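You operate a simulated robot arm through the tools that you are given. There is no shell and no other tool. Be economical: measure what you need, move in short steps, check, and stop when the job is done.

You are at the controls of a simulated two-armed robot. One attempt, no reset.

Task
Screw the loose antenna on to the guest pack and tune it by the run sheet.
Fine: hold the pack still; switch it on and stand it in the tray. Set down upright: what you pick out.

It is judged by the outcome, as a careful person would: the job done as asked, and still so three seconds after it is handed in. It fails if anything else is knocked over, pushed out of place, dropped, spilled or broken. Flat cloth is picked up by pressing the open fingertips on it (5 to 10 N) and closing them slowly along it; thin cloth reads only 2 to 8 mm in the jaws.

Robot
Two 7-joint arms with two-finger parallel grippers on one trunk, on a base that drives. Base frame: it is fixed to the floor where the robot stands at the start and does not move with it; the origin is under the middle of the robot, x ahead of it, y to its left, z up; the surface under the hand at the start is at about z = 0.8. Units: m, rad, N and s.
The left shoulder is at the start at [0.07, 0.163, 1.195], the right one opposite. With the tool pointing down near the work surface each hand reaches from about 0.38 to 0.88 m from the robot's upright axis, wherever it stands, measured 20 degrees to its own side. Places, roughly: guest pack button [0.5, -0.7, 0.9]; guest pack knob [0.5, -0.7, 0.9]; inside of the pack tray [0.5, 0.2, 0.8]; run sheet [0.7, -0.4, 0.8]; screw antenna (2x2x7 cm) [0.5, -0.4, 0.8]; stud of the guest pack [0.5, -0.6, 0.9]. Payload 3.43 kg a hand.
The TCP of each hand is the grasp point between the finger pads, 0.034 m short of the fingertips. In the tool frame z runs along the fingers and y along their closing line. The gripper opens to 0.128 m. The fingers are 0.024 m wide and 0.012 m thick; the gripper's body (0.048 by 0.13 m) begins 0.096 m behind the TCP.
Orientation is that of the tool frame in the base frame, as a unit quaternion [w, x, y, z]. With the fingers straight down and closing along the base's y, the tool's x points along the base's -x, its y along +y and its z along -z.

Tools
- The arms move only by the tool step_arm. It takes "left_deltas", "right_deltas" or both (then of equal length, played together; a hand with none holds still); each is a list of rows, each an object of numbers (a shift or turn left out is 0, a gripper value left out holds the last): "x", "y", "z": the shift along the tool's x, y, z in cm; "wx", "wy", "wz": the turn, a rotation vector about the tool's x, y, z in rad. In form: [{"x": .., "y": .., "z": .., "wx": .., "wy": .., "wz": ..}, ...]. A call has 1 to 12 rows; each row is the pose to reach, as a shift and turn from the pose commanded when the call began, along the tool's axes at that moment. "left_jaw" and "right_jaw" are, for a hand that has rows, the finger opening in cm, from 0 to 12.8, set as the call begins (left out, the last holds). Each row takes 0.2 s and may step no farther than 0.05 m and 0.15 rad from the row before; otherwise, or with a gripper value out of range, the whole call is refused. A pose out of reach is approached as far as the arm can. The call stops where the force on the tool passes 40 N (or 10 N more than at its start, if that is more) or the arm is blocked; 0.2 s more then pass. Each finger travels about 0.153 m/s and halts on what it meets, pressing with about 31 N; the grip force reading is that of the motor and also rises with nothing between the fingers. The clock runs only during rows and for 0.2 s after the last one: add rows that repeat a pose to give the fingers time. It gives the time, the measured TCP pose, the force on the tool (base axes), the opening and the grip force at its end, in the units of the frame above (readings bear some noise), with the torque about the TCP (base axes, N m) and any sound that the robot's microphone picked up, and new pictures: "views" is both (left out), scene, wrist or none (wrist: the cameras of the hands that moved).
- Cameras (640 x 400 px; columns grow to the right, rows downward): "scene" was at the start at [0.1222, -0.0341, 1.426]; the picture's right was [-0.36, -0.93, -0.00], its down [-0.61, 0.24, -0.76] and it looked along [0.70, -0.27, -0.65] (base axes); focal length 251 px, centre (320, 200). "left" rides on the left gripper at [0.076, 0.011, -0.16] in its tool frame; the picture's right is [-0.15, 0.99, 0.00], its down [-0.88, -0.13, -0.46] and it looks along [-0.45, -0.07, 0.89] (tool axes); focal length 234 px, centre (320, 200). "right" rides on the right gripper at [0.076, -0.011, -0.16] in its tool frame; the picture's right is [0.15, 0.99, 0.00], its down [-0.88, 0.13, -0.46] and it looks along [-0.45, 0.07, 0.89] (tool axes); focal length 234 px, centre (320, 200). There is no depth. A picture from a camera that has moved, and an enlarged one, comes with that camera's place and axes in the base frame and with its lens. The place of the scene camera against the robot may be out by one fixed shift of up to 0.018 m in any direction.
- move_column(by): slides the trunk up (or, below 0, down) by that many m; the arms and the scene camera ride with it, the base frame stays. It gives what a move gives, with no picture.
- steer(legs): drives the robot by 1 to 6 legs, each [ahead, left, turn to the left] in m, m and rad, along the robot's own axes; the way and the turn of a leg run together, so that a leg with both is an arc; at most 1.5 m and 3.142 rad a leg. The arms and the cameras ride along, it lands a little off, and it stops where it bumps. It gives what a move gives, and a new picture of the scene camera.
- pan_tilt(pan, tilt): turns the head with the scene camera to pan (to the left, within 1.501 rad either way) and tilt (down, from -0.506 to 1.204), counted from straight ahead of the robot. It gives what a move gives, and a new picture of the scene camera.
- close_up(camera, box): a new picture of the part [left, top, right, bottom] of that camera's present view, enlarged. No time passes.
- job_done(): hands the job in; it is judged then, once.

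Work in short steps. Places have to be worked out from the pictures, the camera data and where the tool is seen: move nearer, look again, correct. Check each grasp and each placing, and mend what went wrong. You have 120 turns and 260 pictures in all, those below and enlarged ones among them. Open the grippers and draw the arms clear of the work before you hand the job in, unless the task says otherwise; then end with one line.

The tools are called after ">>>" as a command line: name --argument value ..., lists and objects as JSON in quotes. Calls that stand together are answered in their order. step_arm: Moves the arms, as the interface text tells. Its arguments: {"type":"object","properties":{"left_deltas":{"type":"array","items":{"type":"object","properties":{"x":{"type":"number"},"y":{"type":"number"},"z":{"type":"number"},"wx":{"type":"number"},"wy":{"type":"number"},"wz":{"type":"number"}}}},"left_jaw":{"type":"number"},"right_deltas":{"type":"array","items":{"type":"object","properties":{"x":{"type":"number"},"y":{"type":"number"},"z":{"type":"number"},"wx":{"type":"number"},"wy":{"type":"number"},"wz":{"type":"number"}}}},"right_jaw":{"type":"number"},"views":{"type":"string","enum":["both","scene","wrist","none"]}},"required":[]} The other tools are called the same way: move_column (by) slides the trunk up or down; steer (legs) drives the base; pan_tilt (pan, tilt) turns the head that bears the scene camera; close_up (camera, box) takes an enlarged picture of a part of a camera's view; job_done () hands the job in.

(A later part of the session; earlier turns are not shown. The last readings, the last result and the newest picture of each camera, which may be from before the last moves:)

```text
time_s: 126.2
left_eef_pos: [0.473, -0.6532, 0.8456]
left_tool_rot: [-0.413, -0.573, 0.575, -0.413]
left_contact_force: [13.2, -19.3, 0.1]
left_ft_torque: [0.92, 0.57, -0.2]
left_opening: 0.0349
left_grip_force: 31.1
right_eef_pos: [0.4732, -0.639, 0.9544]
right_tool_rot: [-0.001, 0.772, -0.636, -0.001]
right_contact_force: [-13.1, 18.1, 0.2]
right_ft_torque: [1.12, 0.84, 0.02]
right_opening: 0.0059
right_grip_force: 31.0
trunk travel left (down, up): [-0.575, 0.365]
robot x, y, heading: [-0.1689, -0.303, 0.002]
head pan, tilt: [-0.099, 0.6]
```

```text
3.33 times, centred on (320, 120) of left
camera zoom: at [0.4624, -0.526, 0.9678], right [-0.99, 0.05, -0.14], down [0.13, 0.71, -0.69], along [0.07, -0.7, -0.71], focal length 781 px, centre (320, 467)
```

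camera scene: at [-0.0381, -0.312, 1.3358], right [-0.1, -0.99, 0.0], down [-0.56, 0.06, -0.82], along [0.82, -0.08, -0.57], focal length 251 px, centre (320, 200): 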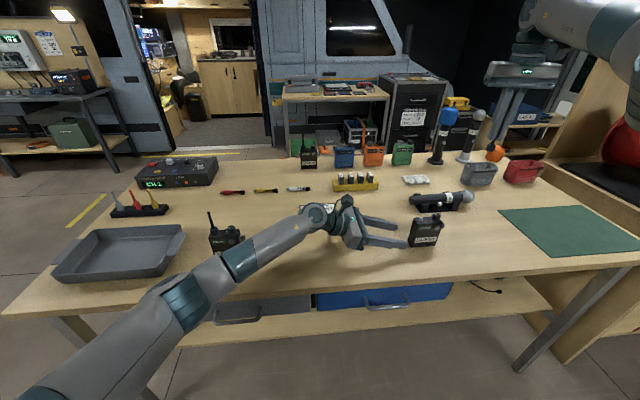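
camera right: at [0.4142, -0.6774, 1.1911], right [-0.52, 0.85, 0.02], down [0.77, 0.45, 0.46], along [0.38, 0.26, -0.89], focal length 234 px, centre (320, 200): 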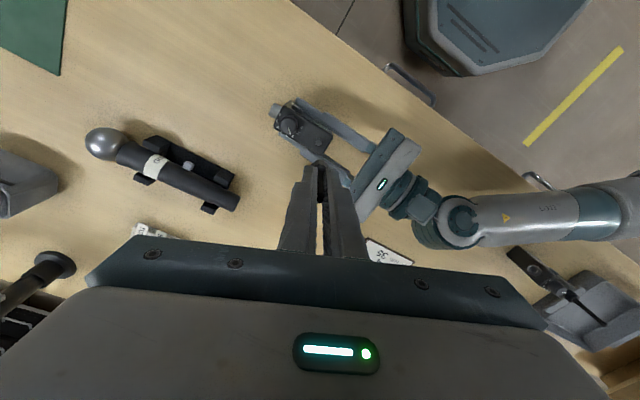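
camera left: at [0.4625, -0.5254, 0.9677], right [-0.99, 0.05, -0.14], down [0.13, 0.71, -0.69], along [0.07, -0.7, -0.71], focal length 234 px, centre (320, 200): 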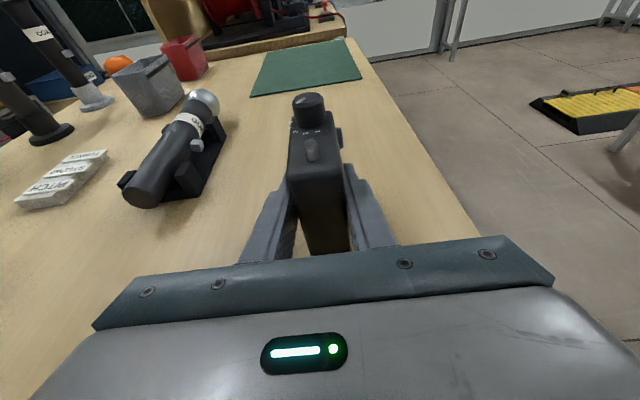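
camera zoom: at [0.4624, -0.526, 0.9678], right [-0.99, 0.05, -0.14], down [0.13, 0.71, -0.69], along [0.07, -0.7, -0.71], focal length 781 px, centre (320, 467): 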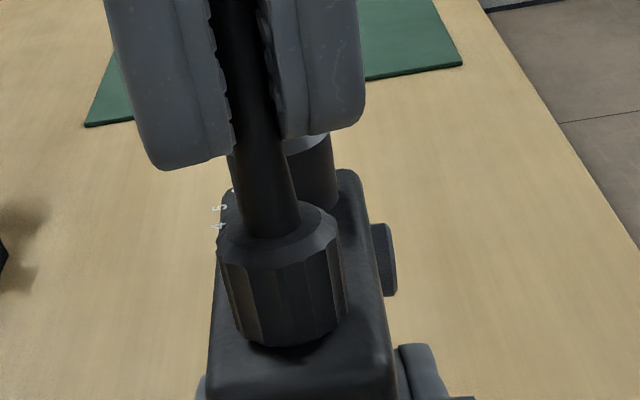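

The lateral load has flipped sign, so I've overshot. I open the fingers slightly to release the antenna (it's threaded on), and look at it freely.

>>> step_arm --right_deltas '[{}, {}]' --right_jaw 3 --views "none"

>>> close_up --camera "left" --box '[270, 60, 370, 180]'

>>> close_up --camera "scene" --box '[395, 180, 455, 235]'

>>> close_up --camera "right" --box '[270, 120, 370, 220]'

```text
time_s: 126.8
left_eef_pos: [0.4737, -0.6529, 0.8436]
left_tool_rot: [-0.413, -0.573, 0.575, -0.413]
left_contact_force: [-1.7, 0.0, 0.4]
left_ft_torque: [-0.1, -0.01, -0.08]
left_opening: 0.0348
left_grip_force: 31.0
right_eef_pos: [0.4741, -0.6424, 0.9561]
right_tool_rot: [-0.001, 0.772, -0.635, 0.0]
right_contact_force: [-0.4, -0.9, 0.1]
right_ft_torque: [-0.01, 0.0, 0.02]
right_opening: 0.0299
right_grip_force: 0.1
trunk travel left (down, up): [-0.575, 0.365]
robot x, y, heading: [-0.1709, -0.3007, -0.005]
head pan, tilt: [-0.099, 0.6]
```

```text
3.33 times, centred on (320, 120) of left
camera zoom: at [0.4623, -0.5253, 0.9678], right [-0.99, 0.05, -0.14], down [0.13, 0.71, -0.69], along [0.07, -0.7, -0.71], focal length 781 px, centre (320, 467)
```

zoom: 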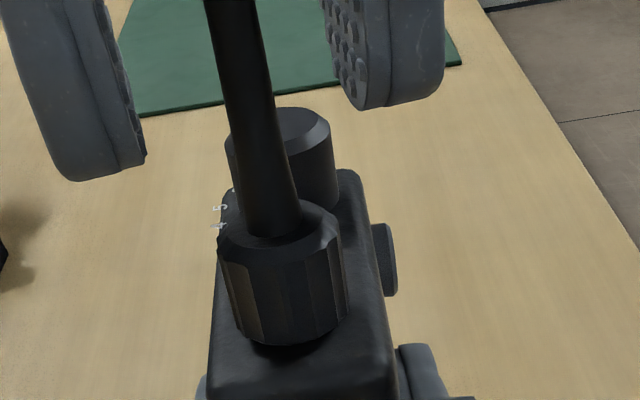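

```text
7.27 times, centred on (425, 208) of scene
camera zoom: at [-0.0382, -0.3119, 1.3359], right [-0.1, -0.99, 0.0], down [-0.56, 0.06, -0.83], along [0.82, -0.08, -0.56], focal length 1823 px, centre (-444, 146)
```

zoom: 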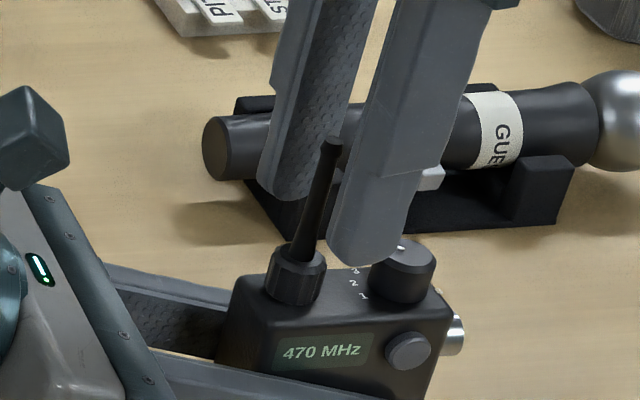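

```text
4.00 times, centred on (320, 170) of right
camera zoom: at [0.4981, -0.7134, 1.1154], right [-0.94, -0.33, 0.0], down [-0.3, 0.84, 0.45], along [-0.15, 0.43, -0.89], focal length 937 px, centre (320, 320)
```

zoom: 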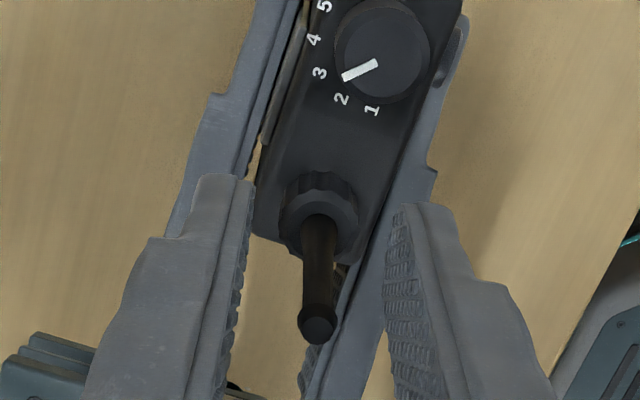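

The antenna stands free on the stud, the mast 7 mm off my TCP. I centre on it and turn the open hand back 3.1 rad for another stroke.

>>> step_arm --right_deltas '[{"x": -0.69}, {"x": -0.69, "wz": -0.145}, {"x": -0.69, "wz": -0.29}, {"x": -0.69, "wz": -0.435}, {"x": -0.69, "wz": -0.58}, {"x": -0.69, "wz": -0.725}, {"x": -0.69, "wz": -0.87}, {"x": -0.69, "wz": -1.015}, {"x": -0.69, "wz": -1.16}, {"x": -0.69, "wz": -1.305}, {"x": -0.69, "wz": -1.45}, {"x": -0.69, "wz": -1.57}]' --views "none"

>>> step_arm --right_deltas '[{"wz": -0.145}, {"wz": -0.29}, {"wz": -0.435}, {"wz": -0.58}, {"wz": -0.725}, {"wz": -0.87}, {"wz": -1.015}, {"wz": -1.16}, {"wz": -1.305}, {"wz": -1.45}, {"wz": -1.57}]' --views "none"

>>> close_up --camera "right" --box '[270, 120, 370, 220]'

>>> close_up --camera "left" --box '[290, 110, 350, 170]'

```text
time_s: 129.4
left_eef_pos: [0.4743, -0.6532, 0.846]
left_tool_rot: [-0.413, -0.573, 0.575, -0.413]
left_contact_force: [-0.1, -0.7, -0.1]
left_ft_torque: [-0.08, 0.03, -0.06]
left_opening: 0.0347
left_grip_force: 31.2
right_eef_pos: [0.4718, -0.6341, 0.9549]
right_tool_rot: [0.0, 0.995, 0.099, 0.001]
right_contact_force: [0.2, -0.1, -0.3]
right_ft_torque: [0.07, 0.01, 0.0]
right_opening: 0.0302
right_grip_force: 0.0
trunk travel left (down, up): [-0.575, 0.365]
robot x, y, heading: [-0.1676, -0.3043, -0.002]
head pan, tilt: [-0.099, 0.6]
```

```text
time_s: 131.8
left_eef_pos: [0.4733, -0.6516, 0.845]
left_tool_rot: [-0.413, -0.573, 0.575, -0.413]
left_contact_force: [-0.3, -0.1, -0.1]
left_ft_torque: [-0.08, 0.02, -0.02]
left_opening: 0.0346
left_grip_force: 30.7
right_eef_pos: [0.473, -0.6345, 0.9557]
right_tool_rot: [0.0, 0.635, 0.772, 0.001]
right_contact_force: [-1.1, -0.2, -0.2]
right_ft_torque: [0.0, 0.01, -0.02]
right_opening: 0.0302
right_grip_force: 0.1
trunk travel left (down, up): [-0.575, 0.365]
robot x, y, heading: [-0.1727, -0.2983, 0.002]
head pan, tilt: [-0.099, 0.6]
```

```text
4.00 times, centred on (320, 170) of right
camera zoom: at [0.4459, -0.5616, 1.1153], right [0.94, 0.34, 0.0], down [0.3, -0.84, 0.46], along [0.15, -0.43, -0.89], focal length 937 px, centre (320, 320)
```

zoom: 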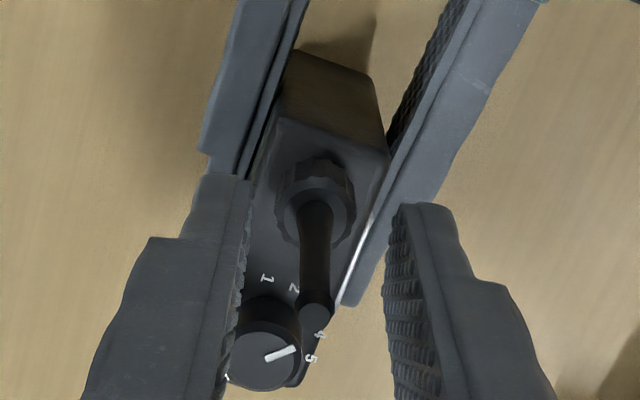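

```text
6.67 times, centred on (320, 140) of left
camera zoom: at [0.4626, -0.5254, 0.9677], right [-0.99, 0.05, -0.14], down [0.13, 0.71, -0.69], along [0.07, -0.7, -0.71], focal length 1561 px, centre (320, 600)
```

zoom: 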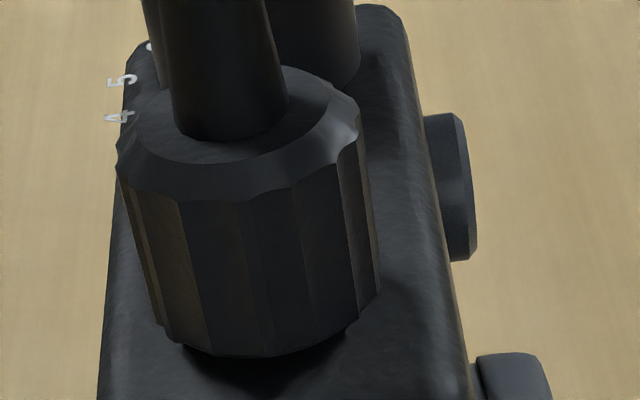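

I shift 2 mm to the true mast axis (averaging the two opposite views), close, and turn clockwise again while watching torque.

>>> step_arm --right_deltas '[{"x": -0.22}, {"x": -0.22}]' --views "none"

>>> step_arm --right_deltas '[{}, {}, {"wz": 0.13, "z": 0.01}, {"wz": 0.26, "z": 0.02}, {"wz": 0.39, "z": 0.03}, {"wz": 0.52, "z": 0.04}, {"wz": 0.65, "z": 0.05}, {"wz": 0.78, "z": 0.06}]' --right_jaw 0 --views "none"

>>> close_up --camera "left" --box '[290, 110, 350, 170]'

```text
time_s: 132.4
left_eef_pos: [0.4749, -0.6531, 0.8458]
left_tool_rot: [-0.413, -0.574, 0.574, -0.413]
left_contact_force: [-0.1, -0.4, 0.8]
left_ft_torque: [-0.09, 0.04, 0.0]
left_opening: 0.0347
left_grip_force: 31.2
right_eef_pos: [0.4737, -0.6362, 0.9552]
right_tool_rot: [0.0, 0.635, 0.772, 0.001]
right_contact_force: [-0.1, 0.1, 0.6]
right_ft_torque: [0.04, 0.0, -0.02]
right_opening: 0.0302
right_grip_force: 0.0
trunk travel left (down, up): [-0.575, 0.365]
robot x, y, heading: [-0.1703, -0.298, 0.002]
head pan, tilt: [-0.099, 0.6]
```

```text
time_s: 134.2
left_eef_pos: [0.473, -0.6537, 0.8445]
left_tool_rot: [-0.413, -0.573, 0.575, -0.413]
left_contact_force: [2.3, 1.4, 0.2]
left_ft_torque: [-0.11, 0.02, 0.02]
left_opening: 0.0349
left_grip_force: 31.3
right_eef_pos: [0.4734, -0.6362, 0.9545]
right_tool_rot: [0.0, 0.882, 0.471, 0.0]
right_contact_force: [-0.8, -1.0, 0.6]
right_ft_torque: [-0.06, 0.1, 0.0]
right_opening: 0.006
right_grip_force: 30.9
trunk travel left (down, up): [-0.575, 0.365]
robot x, y, heading: [-0.173, -0.303, 0.002]
head pan, tilt: [-0.099, 0.6]
```

```text
6.67 times, centred on (320, 140) of left
camera zoom: at [0.4628, -0.5252, 0.9677], right [-0.99, 0.05, -0.14], down [0.13, 0.71, -0.69], along [0.07, -0.7, -0.71], focal length 1561 px, centre (320, 600)
```

zoom: 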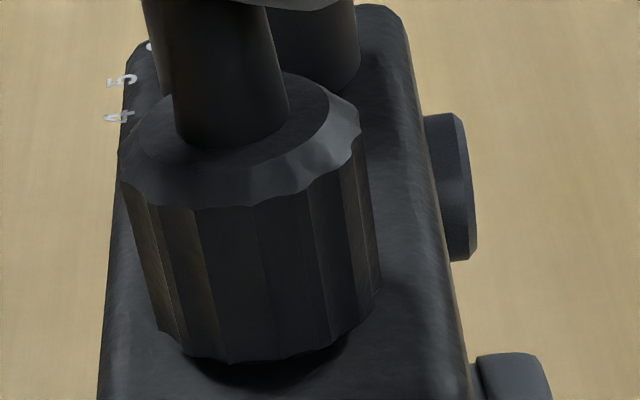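

Well centred now—almost no side force, and the collar keeps sinking. I continue.

>>> step_arm --right_deltas '[{"wz": 0.14, "z": 0.01}, {"wz": 0.28, "z": 0.02}, {"wz": 0.42, "z": 0.03}, {"wz": 0.56, "z": 0.04}, {"wz": 0.7, "z": 0.05}, {"wz": 0.84, "z": 0.06}, {"wz": 0.98, "z": 0.07}, {"wz": 1.12, "z": 0.08}, {"wz": 1.26, "z": 0.09}, {"wz": 1.4, "z": 0.1}, {"wz": 1.54, "z": 0.11}, {"wz": 1.68, "z": 0.12}]' --views "none"

>>> close_up --camera "left" --box '[290, 110, 350, 170]'

```text
time_s: 136.8
left_eef_pos: [0.4738, -0.6534, 0.8443]
left_tool_rot: [-0.412, -0.574, 0.575, -0.413]
left_contact_force: [3.1, 0.0, 0.4]
left_ft_torque: [-0.05, 0.16, -0.05]
left_opening: 0.0348
left_grip_force: 31.1
right_eef_pos: [0.4728, -0.636, 0.9535]
right_tool_rot: [0.0, 0.939, -0.343, 0.0]
right_contact_force: [-3.8, 0.3, 0.3]
right_ft_torque: [0.08, 0.22, -0.01]
right_opening: 0.0058
right_grip_force: 31.1
trunk travel left (down, up): [-0.575, 0.365]
robot x, y, heading: [-0.1679, -0.2977, -0.002]
head pan, tilt: [-0.099, 0.6]
```

```text
6.67 times, centred on (320, 140) of left
camera zoom: at [0.4627, -0.5253, 0.9677], right [-0.99, 0.05, -0.14], down [0.13, 0.71, -0.69], along [0.07, -0.7, -0.71], focal length 1561 px, centre (320, 600)
```

zoom: 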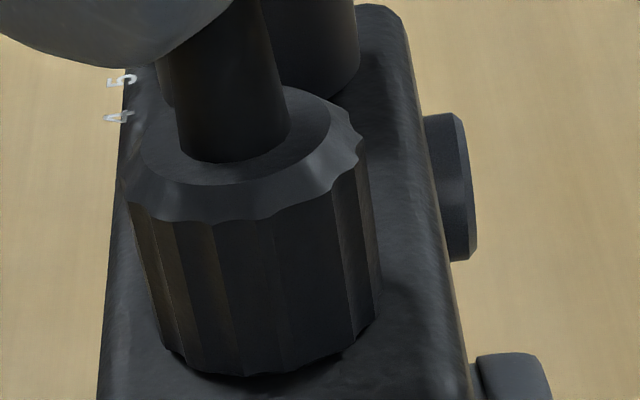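

Almost seated. I turn the rest of this stroke.

>>> step_arm --right_deltas '[{"wz": 0.14, "z": 0.01}, {"wz": 0.28, "z": 0.02}, {"wz": 0.42, "z": 0.03}, {"wz": 0.56, "z": 0.04}, {"wz": 0.7, "z": 0.05}, {"wz": 0.84, "z": 0.06}]' --views "none"

>>> close_up --camera "left" --box '[290, 110, 350, 170]'

```text
time_s: 138.2
left_eef_pos: [0.474, -0.6533, 0.8442]
left_tool_rot: [-0.413, -0.573, 0.575, -0.413]
left_contact_force: [3.1, 1.9, 0.4]
left_ft_torque: [-0.42, 0.14, -0.11]
left_opening: 0.0348
left_grip_force: 31.2
right_eef_pos: [0.4714, -0.6355, 0.9532]
right_tool_rot: [0.0, 0.718, -0.696, 0.001]
right_contact_force: [-2.8, -2.7, 5.4]
right_ft_torque: [-0.24, 0.16, 0.09]
right_opening: 0.0061
right_grip_force: 31.0
trunk travel left (down, up): [-0.575, 0.365]
robot x, y, heading: [-0.1706, -0.2958, -0.002]
head pan, tilt: [-0.099, 0.6]
```

```text
6.67 times, centred on (320, 140) of left
camera zoom: at [0.4625, -0.5254, 0.9677], right [-0.99, 0.05, -0.14], down [0.13, 0.71, -0.69], along [0.07, -0.7, -0.71], focal length 1561 px, centre (320, 600)
```

zoom: 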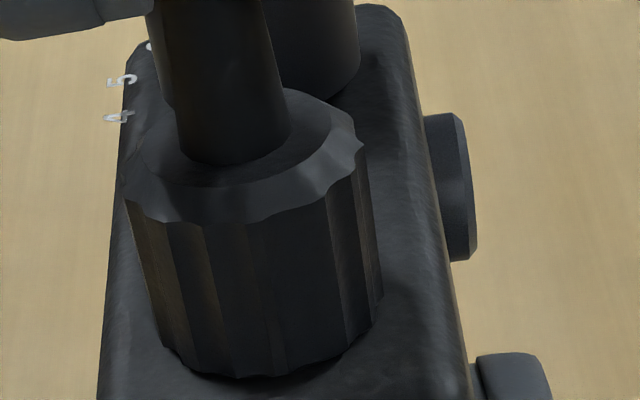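

The collar is down, with axial force and torque rising (0.09 N m). I add a last bit of tightening to confirm.

>>> step_arm --right_deltas '[{"wz": 0.14}, {"wz": 0.28}, {"wz": 0.42}]' --views "none"

>>> close_up --camera "left" --box '[290, 110, 350, 170]'

```text
time_s: 139.0
left_eef_pos: [0.473, -0.6518, 0.8446]
left_tool_rot: [-0.413, -0.574, 0.574, -0.414]
left_contact_force: [1.6, 2.3, 0.3]
left_ft_torque: [-0.18, 0.06, 0.01]
left_opening: 0.0346
left_grip_force: 31.4
right_eef_pos: [0.4723, -0.6349, 0.9529]
right_tool_rot: [0.0, -0.557, 0.831, 0.0]
right_contact_force: [-2.0, -0.6, 0.5]
right_ft_torque: [-0.17, -0.05, -0.02]
right_opening: 0.0042
right_grip_force: 31.0
trunk travel left (down, up): [-0.575, 0.365]
robot x, y, heading: [-0.1678, -0.2956, 0.002]
head pan, tilt: [-0.099, 0.6]
```

```text
6.67 times, centred on (320, 140) of left
camera zoom: at [0.4626, -0.5253, 0.9677], right [-0.99, 0.05, -0.14], down [0.13, 0.71, -0.69], along [0.07, -0.7, -0.71], focal length 1561 px, centre (320, 600)
```

zoom: 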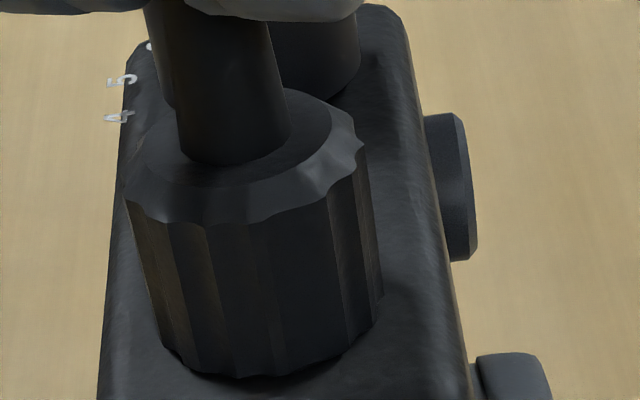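

The hand slipped around the mast while the collar stayed put: the antenna is tight. Now I release, lift clear of the mast, and move over the knob with the closing line across the pack.

>>> step_arm --right_deltas '[{}, {}, {"z": -2}, {"z": -4}, {"z": -6}, {"z": -6, "x": 2, "y": -0.8, "wz": -0.15}, {"z": -6, "x": 3.88, "y": -1.64, "wz": -0.3}, {"z": -6, "x": 3.88, "y": -1.64, "wz": -0.45}, {"z": -6, "x": 3.88, "y": -1.64, "wz": -0.6}]' --right_jaw 4 --views "none"

>>> close_up --camera "right" --box '[260, 90, 380, 210]'

>>> close_up --camera "left" --box '[270, 60, 370, 180]'

```text
time_s: 141.0
left_eef_pos: [0.4746, -0.6533, 0.8438]
left_tool_rot: [-0.413, -0.573, 0.575, -0.413]
left_contact_force: [0.1, 1.0, -0.6]
left_ft_torque: [-0.04, 0.0, 0.01]
left_opening: 0.0347
left_grip_force: 30.7
right_eef_pos: [0.4731, -0.679, 1.0123]
right_tool_rot: [-0.001, 0.78, -0.626, 0.0]
right_contact_force: [0.5, -0.1, -0.7]
right_ft_torque: [0.0, 0.0, -0.04]
right_opening: 0.0398
right_grip_force: 0.0
trunk travel left (down, up): [-0.575, 0.365]
robot x, y, heading: [-0.168, -0.2992, -0.0]
head pan, tilt: [-0.099, 0.6]
```

```text
3.33 times, centred on (320, 150) of right
camera zoom: at [0.4994, -0.7497, 1.1729], right [-0.93, -0.36, 0.0], down [-0.32, 0.83, 0.46], along [-0.16, 0.43, -0.89], focal length 781 px, centre (320, 367)
```

zoom: 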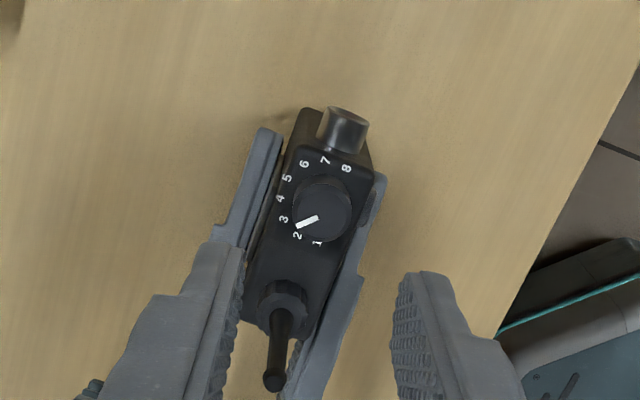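

```text
3.33 times, centred on (320, 120) of left
camera zoom: at [0.4627, -0.5254, 0.9677], right [-0.99, 0.05, -0.14], down [0.13, 0.71, -0.69], along [0.07, -0.7, -0.71], focal length 781 px, centre (320, 467)
```

zoom: 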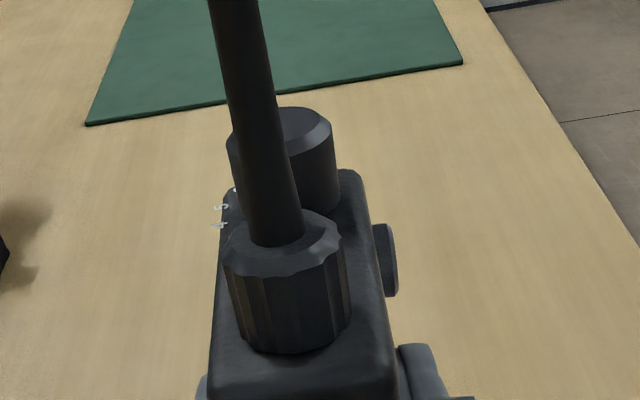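

The pointer is at 3 and the knob is under the open fingers. I lower so the tips reach the knob's sides, close, then turn 0.52 rad clockwise to 4.

>>> step_arm --right_deltas '[{"z": 2.7}, {"z": 5.4}, {"z": 8}, {"z": 8}]' --views "none"

>>> step_arm --right_deltas '[{}, {}, {}]' --right_jaw 0 --views "none"

>>> close_up --camera "scene" --box '[395, 180, 465, 235]'

```text
time_s: 142.0
left_eef_pos: [0.4744, -0.6528, 0.8443]
left_tool_rot: [-0.413, -0.573, 0.574, -0.413]
left_contact_force: [-0.5, 0.4, -0.1]
left_ft_torque: [-0.08, 0.05, 0.0]
left_opening: 0.0348
left_grip_force: 30.5
right_eef_pos: [0.4727, -0.679, 0.9334]
right_tool_rot: [0.0, 0.779, -0.627, 0.0]
right_contact_force: [-0.1, -0.9, -0.4]
right_ft_torque: [-0.02, 0.01, -0.02]
right_opening: 0.04
right_grip_force: 0.0
trunk travel left (down, up): [-0.575, 0.365]
robot x, y, heading: [-0.1681, -0.2995, -0.002]
head pan, tilt: [-0.099, 0.6]
```

```text
time_s: 142.8
left_eef_pos: [0.4745, -0.6519, 0.8442]
left_tool_rot: [-0.413, -0.574, 0.574, -0.414]
left_contact_force: [4.2, -0.7, 0.0]
left_ft_torque: [-0.04, 0.24, 0.05]
left_opening: 0.0345
left_grip_force: 31.3
right_eef_pos: [0.4724, -0.6779, 0.9318]
right_tool_rot: [0.001, 0.779, -0.627, 0.0]
right_contact_force: [-3.3, 0.2, -0.1]
right_ft_torque: [0.05, 0.09, 0.0]
right_opening: 0.0195
right_grip_force: 30.5
trunk travel left (down, up): [-0.575, 0.365]
robot x, y, heading: [-0.1698, -0.2984, 0.0]
head pan, tilt: [-0.099, 0.6]
```

```text
7.27 times, centred on (430, 208) of scene
camera zoom: at [-0.0379, -0.3121, 1.3358], right [-0.1, -0.99, 0.0], down [-0.56, 0.06, -0.82], along [0.82, -0.08, -0.57], focal length 1823 px, centre (-480, 146)
```

zoom: 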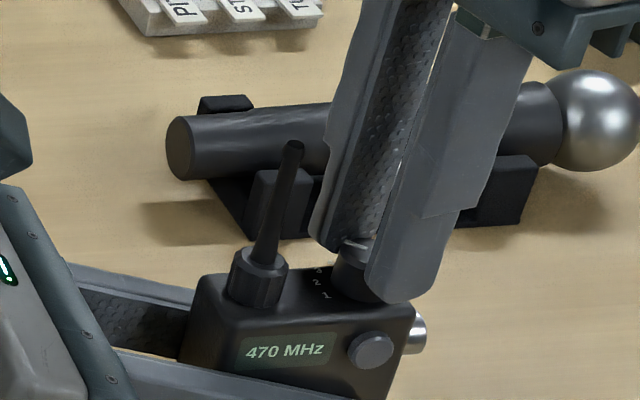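

The knob is gripped at 19.5 mm. I turn it 0.52 rad clockwise.

>>> step_arm --right_deltas '[{"wz": 0.13}, {"wz": 0.26}, {"wz": 0.39}, {"wz": 0.52}, {"wz": 0.52}]' --views "none"

>>> step_arm --right_deltas '[{}, {}, {"z": -3}, {"z": -7}]' --right_jaw 4 --views "none"

>>> close_up --camera "right" --box '[270, 90, 370, 190]'

>>> close_up --camera "scene" --box '[395, 190, 465, 245]'

```text
time_s: 144.0
left_eef_pos: [0.4744, -0.6522, 0.8442]
left_tool_rot: [-0.413, -0.574, 0.574, -0.413]
left_contact_force: [7.6, -4.1, 0.1]
left_ft_torque: [0.2, 0.41, 0.2]
left_opening: 0.0348
left_grip_force: 31.2
right_eef_pos: [0.4725, -0.6783, 0.932]
right_tool_rot: [0.0, -0.591, 0.806, 0.0]
right_contact_force: [-7.6, 3.6, 0.8]
right_ft_torque: [0.11, 0.26, -0.01]
right_opening: 0.0198
right_grip_force: 30.7
trunk travel left (down, up): [-0.575, 0.365]
robot x, y, heading: [-0.1703, -0.2996, 0.001]
head pan, tilt: [-0.099, 0.6]
```

```text
time_s: 145.0
left_eef_pos: [0.4738, -0.6519, 0.8454]
left_tool_rot: [-0.413, -0.573, 0.574, -0.414]
left_contact_force: [-0.7, -0.4, -0.2]
left_ft_torque: [-0.06, 0.03, -0.02]
left_opening: 0.0348
left_grip_force: 30.8
right_eef_pos: [0.473, -0.6791, 1.0021]
right_tool_rot: [0.001, -0.591, 0.807, -0.001]
right_contact_force: [0.2, -0.7, 0.1]
right_ft_torque: [0.0, 0.01, -0.03]
right_opening: 0.04
right_grip_force: 0.0
trunk travel left (down, up): [-0.575, 0.365]
robot x, y, heading: [-0.1674, -0.2982, 0.0]
head pan, tilt: [-0.099, 0.6]
```

```text
4.00 times, centred on (320, 140) of right
camera zoom: at [0.4594, -0.7549, 1.1629], right [-0.99, 0.16, 0.0], down [0.14, 0.88, 0.46], along [0.07, 0.45, -0.89], focal length 937 px, centre (320, 440)
```

zoom: 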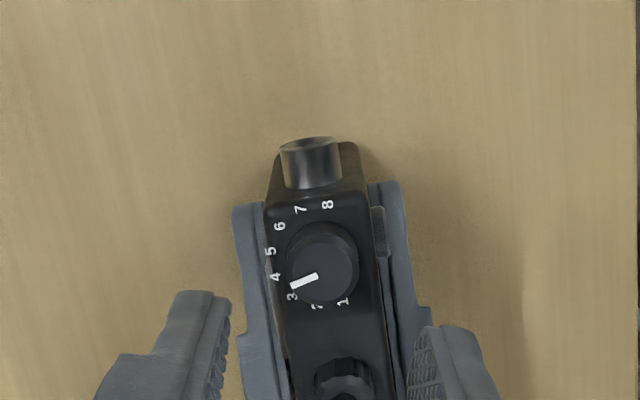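

```text
7.27 times, centred on (430, 218) of scene
camera zoom: at [-0.0385, -0.3117, 1.3358], right [-0.1, -0.99, 0.0], down [-0.56, 0.06, -0.83], along [0.82, -0.08, -0.56], focal length 1823 px, centre (-480, 73)
```

zoom: 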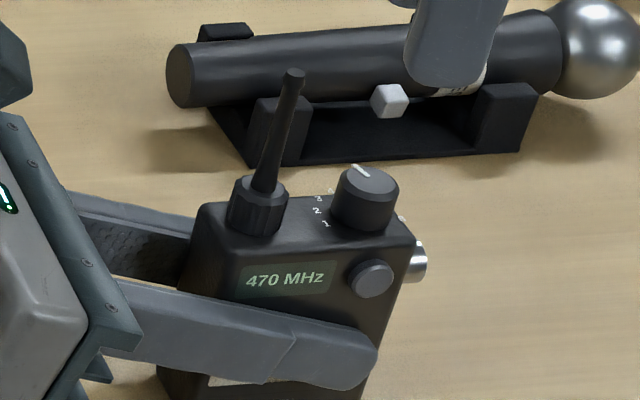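

The dial pointer is now on 4. Next is the front button at about (0.452, -0.677, 0.874): I close the right fingers, move in front of the pack and lower the tips to button height.

>>> step_arm --right_deltas '[{"x": 0.8, "y": 2.9, "wz": -0.1}, {"x": 1.65, "y": 5.88, "wz": -0.2}, {"x": 1.65, "y": 5.88, "wz": -0.307}, {"x": 1.65, "y": 5.88, "wz": -0.307, "z": 3.5}, {"x": 1.65, "y": 5.88, "wz": -0.307, "z": 7}, {"x": 1.65, "y": 5.88, "wz": -0.307, "z": 10.6}, {"x": 1.65, "y": 5.88, "wz": -0.307, "z": 10.6}]' --right_jaw 0 --views "none"

>>> close_up --camera "scene" --box '[380, 190, 460, 250]'

>>> close_up --camera "left" --box '[270, 60, 390, 180]'

```text
time_s: 146.6
left_eef_pos: [0.4737, -0.6531, 0.845]
left_tool_rot: [-0.413, -0.573, 0.574, -0.414]
left_contact_force: [-1.9, -0.1, -0.2]
left_ft_torque: [-0.07, 0.07, -0.01]
left_opening: 0.0347
left_grip_force: 31.1
right_eef_pos: [0.412, -0.678, 0.8968]
right_tool_rot: [0.0, 0.708, -0.707, 0.0]
right_contact_force: [0.0, 1.0, 1.5]
right_ft_torque: [0.01, 0.01, 0.0]
right_opening: 0.0
right_grip_force: 31.1
trunk travel left (down, up): [-0.575, 0.365]
robot x, y, heading: [-0.1684, -0.298, 0.002]
head pan, tilt: [-0.099, 0.6]
```

```text
6.67 times, centred on (420, 220) of scene
camera zoom: at [-0.0382, -0.312, 1.3358], right [-0.1, -0.99, 0.0], down [-0.56, 0.06, -0.83], along [0.82, -0.08, -0.56], focal length 1671 px, centre (-347, 67)
```

zoom: 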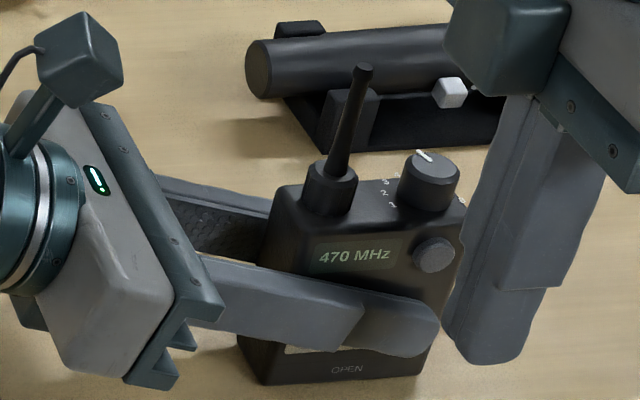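

```text
3.33 times, centred on (330, 120) of left
camera zoom: at [0.4624, -0.5255, 0.9677], right [-0.99, 0.05, -0.14], down [0.13, 0.71, -0.69], along [0.07, -0.7, -0.71], focal length 781 px, centre (287, 467)
```

zoom: 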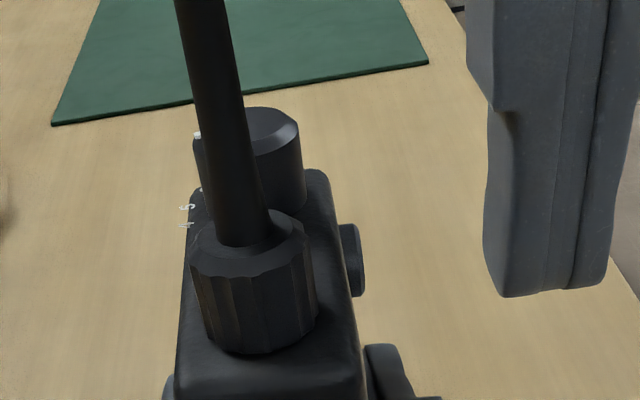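

The closed fingers stand in front of the button. I push forward (+x) in small rows to press it.

>>> step_arm --right_deltas '[{"y": -1.2}, {"y": -2.3}, {"y": -2.6}, {"y": -2.9}, {"y": -3.15}]' --views "none"

>>> close_up --camera "left" --box '[270, 60, 390, 180]'

```text
time_s: 147.8
left_eef_pos: [0.475, -0.6525, 0.8441]
left_tool_rot: [-0.414, -0.573, 0.575, -0.413]
left_contact_force: [0.4, -0.6, -0.2]
left_ft_torque: [-0.1, 0.08, 0.01]
left_opening: 0.0347
left_grip_force: 31.6
right_eef_pos: [0.4429, -0.6764, 0.8957]
right_tool_rot: [0.0, 0.708, -0.706, 0.0]
right_contact_force: [-1.8, 0.4, 1.4]
right_ft_torque: [0.03, 0.06, 0.03]
right_opening: 0.0
right_grip_force: 30.8
trunk travel left (down, up): [-0.575, 0.365]
robot x, y, heading: [-0.1694, -0.2984, 0.001]
head pan, tilt: [-0.099, 0.6]
heard: click
```

```text
3.33 times, centred on (330, 120) of left
camera zoom: at [0.4627, -0.5254, 0.9677], right [-0.99, 0.05, -0.14], down [0.13, 0.71, -0.69], along [0.07, -0.7, -0.71], focal length 781 px, centre (287, 467)
```

zoom: 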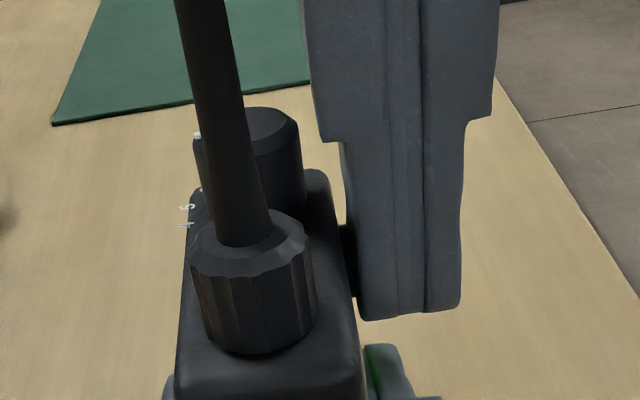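

A click was heard and a green glow appears on the finger. I back off and look at the display.

>>> step_arm --right_deltas '[{"y": 2}, {"y": 5}, {"y": 5, "z": -4}, {"y": 5, "z": -8}]' --views "none"

>>> close_up --camera "scene" --box '[390, 190, 460, 250]'

```text
time_s: 148.8
left_eef_pos: [0.4741, -0.6527, 0.8447]
left_tool_rot: [-0.413, -0.573, 0.574, -0.414]
left_contact_force: [-0.8, 1.2, -0.1]
left_ft_torque: [-0.07, 0.02, -0.04]
left_opening: 0.0346
left_grip_force: 30.8
right_eef_pos: [0.3925, -0.6764, 0.9778]
right_tool_rot: [0.0, 0.708, -0.706, 0.001]
right_contact_force: [0.4, 0.0, 0.1]
right_ft_torque: [0.01, -0.01, 0.04]
right_opening: 0.0
right_grip_force: 31.4
trunk travel left (down, up): [-0.575, 0.365]
robot x, y, heading: [-0.1683, -0.2993, 0.003]
head pan, tilt: [-0.099, 0.6]
```

```text
6.67 times, centred on (425, 220) of scene
camera zoom: at [-0.0387, -0.3118, 1.3358], right [-0.1, -0.99, 0.0], down [-0.56, 0.06, -0.83], along [0.82, -0.08, -0.56], focal length 1671 px, centre (-380, 67)
```

zoom: 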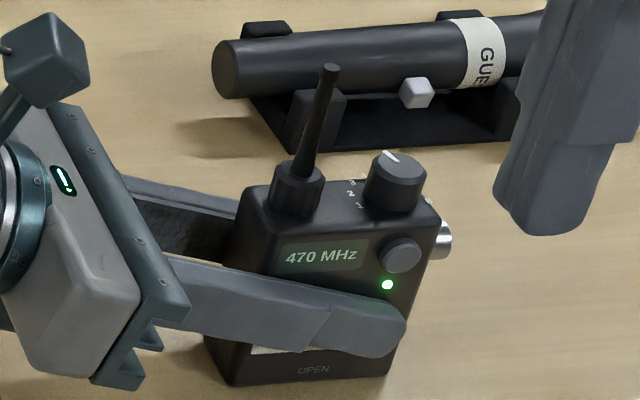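

The green LED is on: antenna, channel 4 and power are done. For carrying into the tray I regrip the pack higher and steeper (about 40° down), away from the button, so the hand clears the tray wall; meanwhile the right arm rises out of the way.

>>> step_arm --left_deltas '[{}, {}, {"x": 0.36, "z": -0.56, "wy": -0.127}, {"x": 0.72, "z": -1.12, "wy": -0.254}, {"x": 1.08, "z": -1.68, "wy": -0.38}, {"x": 1.08, "z": -1.68, "wy": -0.38}]' --right_deltas '[{"z": -4}, {"z": -8}, {"z": -12}, {"z": -16}, {"z": -20}, {"z": -20}]' --left_jaw 6.5 --views "none"

>>> close_up --camera "scene" --box '[370, 180, 470, 260]'

```text
time_s: 150.2
left_eef_pos: [0.4747, -0.6398, 0.8599]
left_tool_rot: [-0.297, -0.641, 0.642, -0.297]
left_contact_force: [0.2, -0.7, 0.8]
left_ft_torque: [-0.02, 0.0, -0.02]
left_opening: 0.065
left_grip_force: 0.1
right_eef_pos: [0.3948, -0.6758, 1.1785]
right_tool_rot: [0.0, 0.708, -0.707, -0.001]
right_contact_force: [0.1, 0.3, -0.9]
right_ft_torque: [-0.02, 0.03, 0.02]
right_opening: 0.0002
right_grip_force: 30.6
trunk travel left (down, up): [-0.575, 0.365]
robot x, y, heading: [-0.1673, -0.298, -0.003]
head pan, tilt: [-0.099, 0.6]
```

```text
5.00 times, centred on (420, 220) of scene
camera zoom: at [-0.0374, -0.3118, 1.3357], right [-0.1, -0.99, 0.0], down [-0.56, 0.06, -0.82], along [0.82, -0.08, -0.57], focal length 1254 px, centre (-180, 100)
```

zoom: 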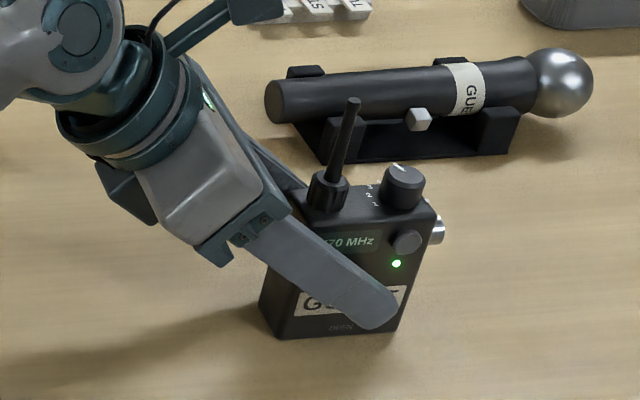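

Pack undisturbed, fingers clear of the button. I close and lift 16 cm.

>>> step_arm --left_deltas '[{}, {}, {}, {"x": 0.8, "z": -0.65}, {"x": 2.3, "z": -1.9}, {"x": 5, "z": -4.2}, {"x": 8, "z": -6.7}, {"x": 11, "z": -9.3}, {"x": 12.2, "z": -10.3}]' --left_jaw 0 --views "scene"

>>> close_up --camera "scene" --box '[370, 120, 490, 220]'

```text
time_s: 152.2
left_eef_pos: [0.4732, -0.639, 1.0198]
left_tool_rot: [-0.298, -0.641, 0.642, -0.298]
left_contact_force: [-0.3, 0.0, -1.8]
left_ft_torque: [0.01, 0.01, -0.02]
left_opening: 0.0348
left_grip_force: 31.1
right_eef_pos: [0.3942, -0.6759, 1.1792]
right_tool_rot: [0.0, 0.708, -0.707, 0.0]
right_contact_force: [0.0, -1.0, 0.0]
right_ft_torque: [-0.02, 0.04, 0.02]
right_opening: 0.0
right_grip_force: 30.8
trunk travel left (down, up): [-0.575, 0.365]
robot x, y, heading: [-0.1664, -0.3, 0.002]
head pan, tilt: [-0.099, 0.6]
camera scene: at [-0.0378, -0.3122, 1.3357], right [-0.1, -0.99, 0.0], down [-0.56, 0.06, -0.82], along [0.82, -0.08, -0.57], focal length 251 px, centre (320, 200)
```

scene: 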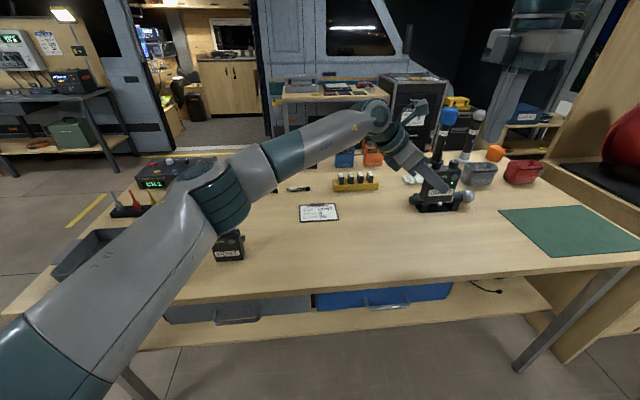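

```text
4.00 times, centred on (430, 170) of scene
camera zoom: at [-0.0378, -0.3122, 1.3357], right [-0.1, -0.99, 0.0], down [-0.56, 0.06, -0.82], along [0.82, -0.08, -0.57], focal length 1003 px, centre (-120, 320)
```

zoom: 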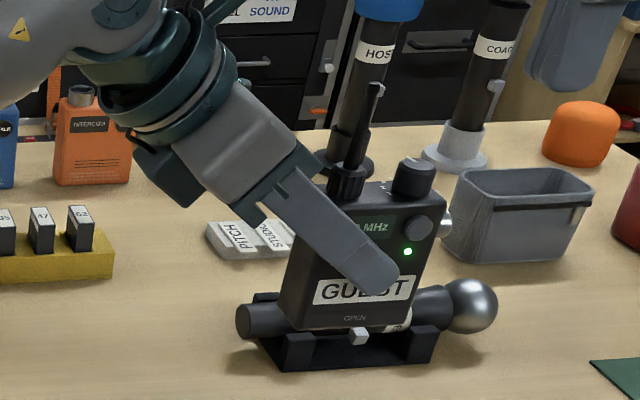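

The pack is held upright and high. I back the base off the table and slide 0.55 m left, toward the tray.

>>> steer --legs '[[-0.32, 0, 0], [0, 0.55, 0]]'

```text
time_s: 157.1
left_eef_pos: [0.1501, -0.0897, 1.0182]
left_tool_rot: [0.297, 0.643, -0.64, 0.299]
left_contact_force: [-0.7, -0.2, -1.9]
left_ft_torque: [0.02, 0.0, 0.04]
left_opening: 0.0346
left_grip_force: 31.1
right_eef_pos: [0.0719, -0.1247, 1.1782]
right_tool_rot: [0.0, 0.709, -0.705, 0.0]
right_contact_force: [-0.1, 0.5, 0.6]
right_ft_torque: [0.02, 0.01, 0.01]
right_opening: 0.0
right_grip_force: 31.0
trunk travel left (down, up): [-0.575, 0.365]
robot x, y, heading: [-0.4937, 0.2467, 0.011]
head pan, tilt: [-0.099, 0.6]
camera scene: at [-0.3635, 0.2356, 1.3358], right [-0.09, -1.0, 0.0], down [-0.56, 0.05, -0.82], along [0.82, -0.08, -0.57], focal length 251 px, centre (320, 200)
```

scene: 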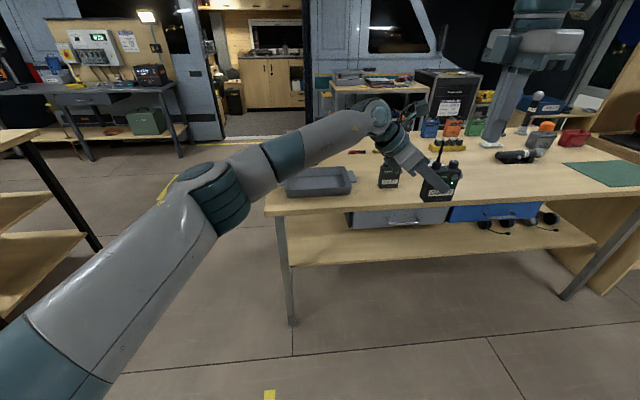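

I swing the left arm 23 cm left and a bit forward relative to the base, in free air before the table.

>>> step_arm --left_deltas '[{"x": -2.47, "y": -1.1, "z": -2.93}, {"x": -4.93, "y": -2.3, "z": -5.87}, {"x": -7.4, "y": -3.5, "z": -8.8}, {"x": -9.87, "y": -4.7, "z": -11.7}, {"x": -12.3, "y": -5.8, "z": -14.7}, {"x": -14.8, "y": -7, "z": -17.6}, {"x": -14.8, "y": -7, "z": -17.6}]' --views "none"

>>> steer --legs '[[0.12, 0, -0.011]]'

>>> pan_tilt --pan -0.1 --tilt 0.75

```text
time_s: 158.7
left_eef_pos: [0.2201, 0.1408, 1.0204]
left_tool_rot: [0.296, 0.643, -0.641, 0.298]
left_contact_force: [0.5, -1.2, -3.0]
left_ft_torque: [0.02, -0.01, 0.0]
left_opening: 0.0348
left_grip_force: 31.1
right_eef_pos: [0.0722, -0.126, 1.1785]
right_tool_rot: [-0.001, 0.71, -0.704, -0.001]
right_contact_force: [-0.8, -1.2, -0.3]
right_ft_torque: [0.02, -0.01, 0.01]
right_opening: 0.0001
right_grip_force: 31.2
trunk travel left (down, up): [-0.575, 0.365]
robot x, y, heading: [-0.497, 0.251, 0.004]
head pan, tilt: [-0.099, 0.6]
```

```text
time_s: 159.9
left_eef_pos: [0.3362, 0.1336, 1.02]
left_tool_rot: [-0.298, -0.639, 0.644, -0.296]
left_contact_force: [-0.3, 0.4, -2.7]
left_ft_torque: [0.04, 0.0, 0.01]
left_opening: 0.035
left_grip_force: 30.9
right_eef_pos: [0.1849, -0.1309, 1.179]
right_tool_rot: [0.001, -0.706, 0.708, -0.001]
right_contact_force: [0.4, 0.0, 0.4]
right_ft_torque: [-0.02, 0.02, 0.02]
right_opening: 0.0
right_grip_force: 30.9
trunk travel left (down, up): [-0.575, 0.365]
robot x, y, heading: [-0.3755, 0.2479, -0.01]
head pan, tilt: [-0.099, 0.6]
camera scene: at [-0.2455, 0.2342, 1.3359], right [-0.1, -0.99, 0.0], down [-0.56, 0.06, -0.82], along [0.82, -0.09, -0.57], focal length 251 px, centre (320, 200)
```

scene: 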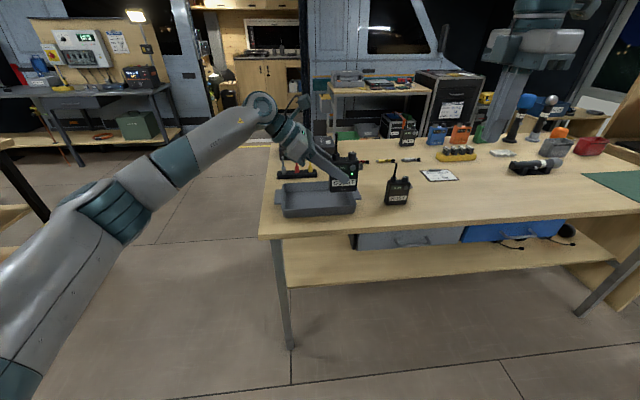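

```text
time_s: 160.7
left_eef_pos: [0.3358, 0.1329, 1.0192]
left_tool_rot: [-0.297, -0.64, 0.644, -0.296]
left_contact_force: [1.1, -0.5, -1.6]
left_ft_torque: [0.05, 0.01, 0.01]
left_opening: 0.0346
left_grip_force: 31.4
right_eef_pos: [0.1861, -0.1324, 1.1788]
right_tool_rot: [0.0, -0.706, 0.708, 0.0]
right_contact_force: [0.1, 0.1, -0.1]
right_ft_torque: [0.03, 0.02, 0.01]
right_opening: 0.0
right_grip_force: 30.6
trunk travel left (down, up): [-0.575, 0.365]
robot x, y, heading: [-0.3753, 0.2497, 0.001]
head pan, tilt: [-0.099, 0.75]
camera scene: at [-0.2503, 0.2347, 1.3229], right [-0.1, -0.99, 0.0], down [-0.68, 0.07, -0.73], along [0.73, -0.08, -0.68], focal length 251 px, centre (320, 200)
```

scene: 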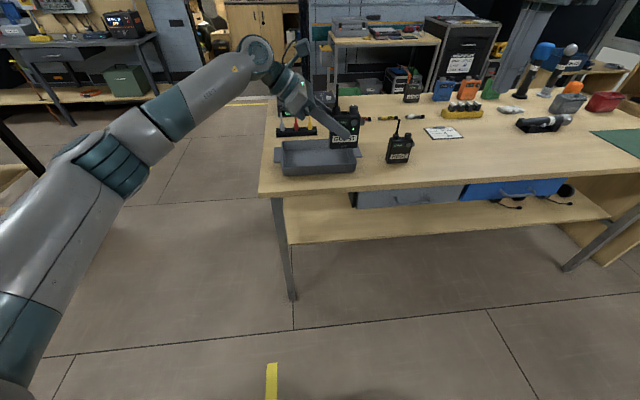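

The tray is in clear view; I measure it.

>>> close_up --camera "scene" --box '[264, 120, 424, 200]'

```text
4.00 times, centred on (344, 160) of scene
camera zoom: at [-0.2503, 0.2347, 1.3229], right [-0.1, -0.99, 0.0], down [-0.68, 0.07, -0.73], along [0.73, -0.08, -0.68], focal length 1003 px, centre (224, 360)
```

zoom: 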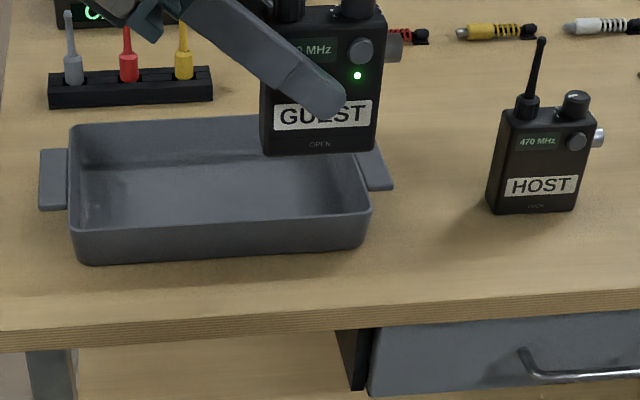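

The tray spans about x 0.43–0.60, y 0.05–0.29 with a rim near 0.837. I drive so the pack is over it, aiming for the pack centre (0.50, 0.14).

>>> steer --legs '[[0.166, 0.027, 0]]'

>>> close_up --camera "left" --box '[120, 20, 520, 270]'

```text
time_s: 162.1
left_eef_pos: [0.5032, 0.1608, 1.0185]
left_tool_rot: [-0.298, -0.639, 0.643, -0.298]
left_contact_force: [-0.3, 0.2, -2.1]
left_ft_torque: [-0.01, 0.02, -0.04]
left_opening: 0.0345
left_grip_force: 31.0
right_eef_pos: [0.3517, -0.1048, 1.1787]
right_tool_rot: [0.0, -0.706, 0.708, 0.0]
right_contact_force: [0.5, -0.5, -0.2]
right_ft_torque: [0.02, 0.01, -0.02]
right_opening: 0.0
right_grip_force: 31.2
trunk travel left (down, up): [-0.575, 0.365]
robot x, y, heading: [-0.2082, 0.2723, -0.007]
head pan, tilt: [-0.099, 0.75]
camera scene: at [-0.0843, 0.2611, 1.3229], right [-0.1, -0.99, 0.0], down [-0.68, 0.07, -0.73], along [0.73, -0.08, -0.68], focal length 251 px, centre (320, 200)
```

scene: 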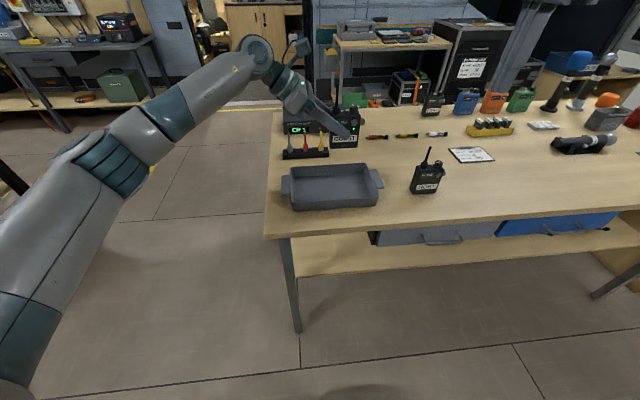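

```text
1.60 times, centred on (320, 145) of left
camera zoom: at [0.4913, 0.2332, 1.1814], right [-0.99, 0.1, -0.11], down [0.14, 0.92, -0.38], along [0.07, -0.39, -0.92], focal length 375 px, centre (320, 288)
```

zoom: 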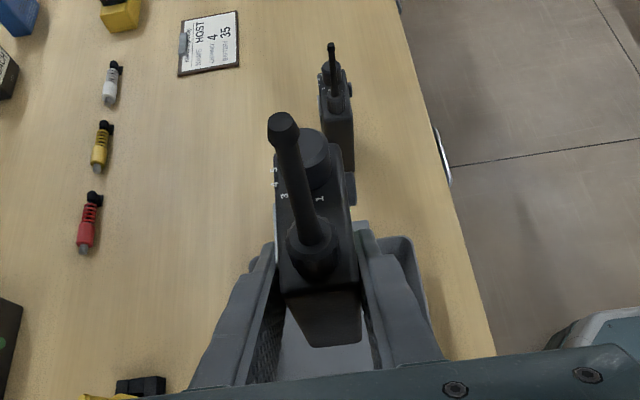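

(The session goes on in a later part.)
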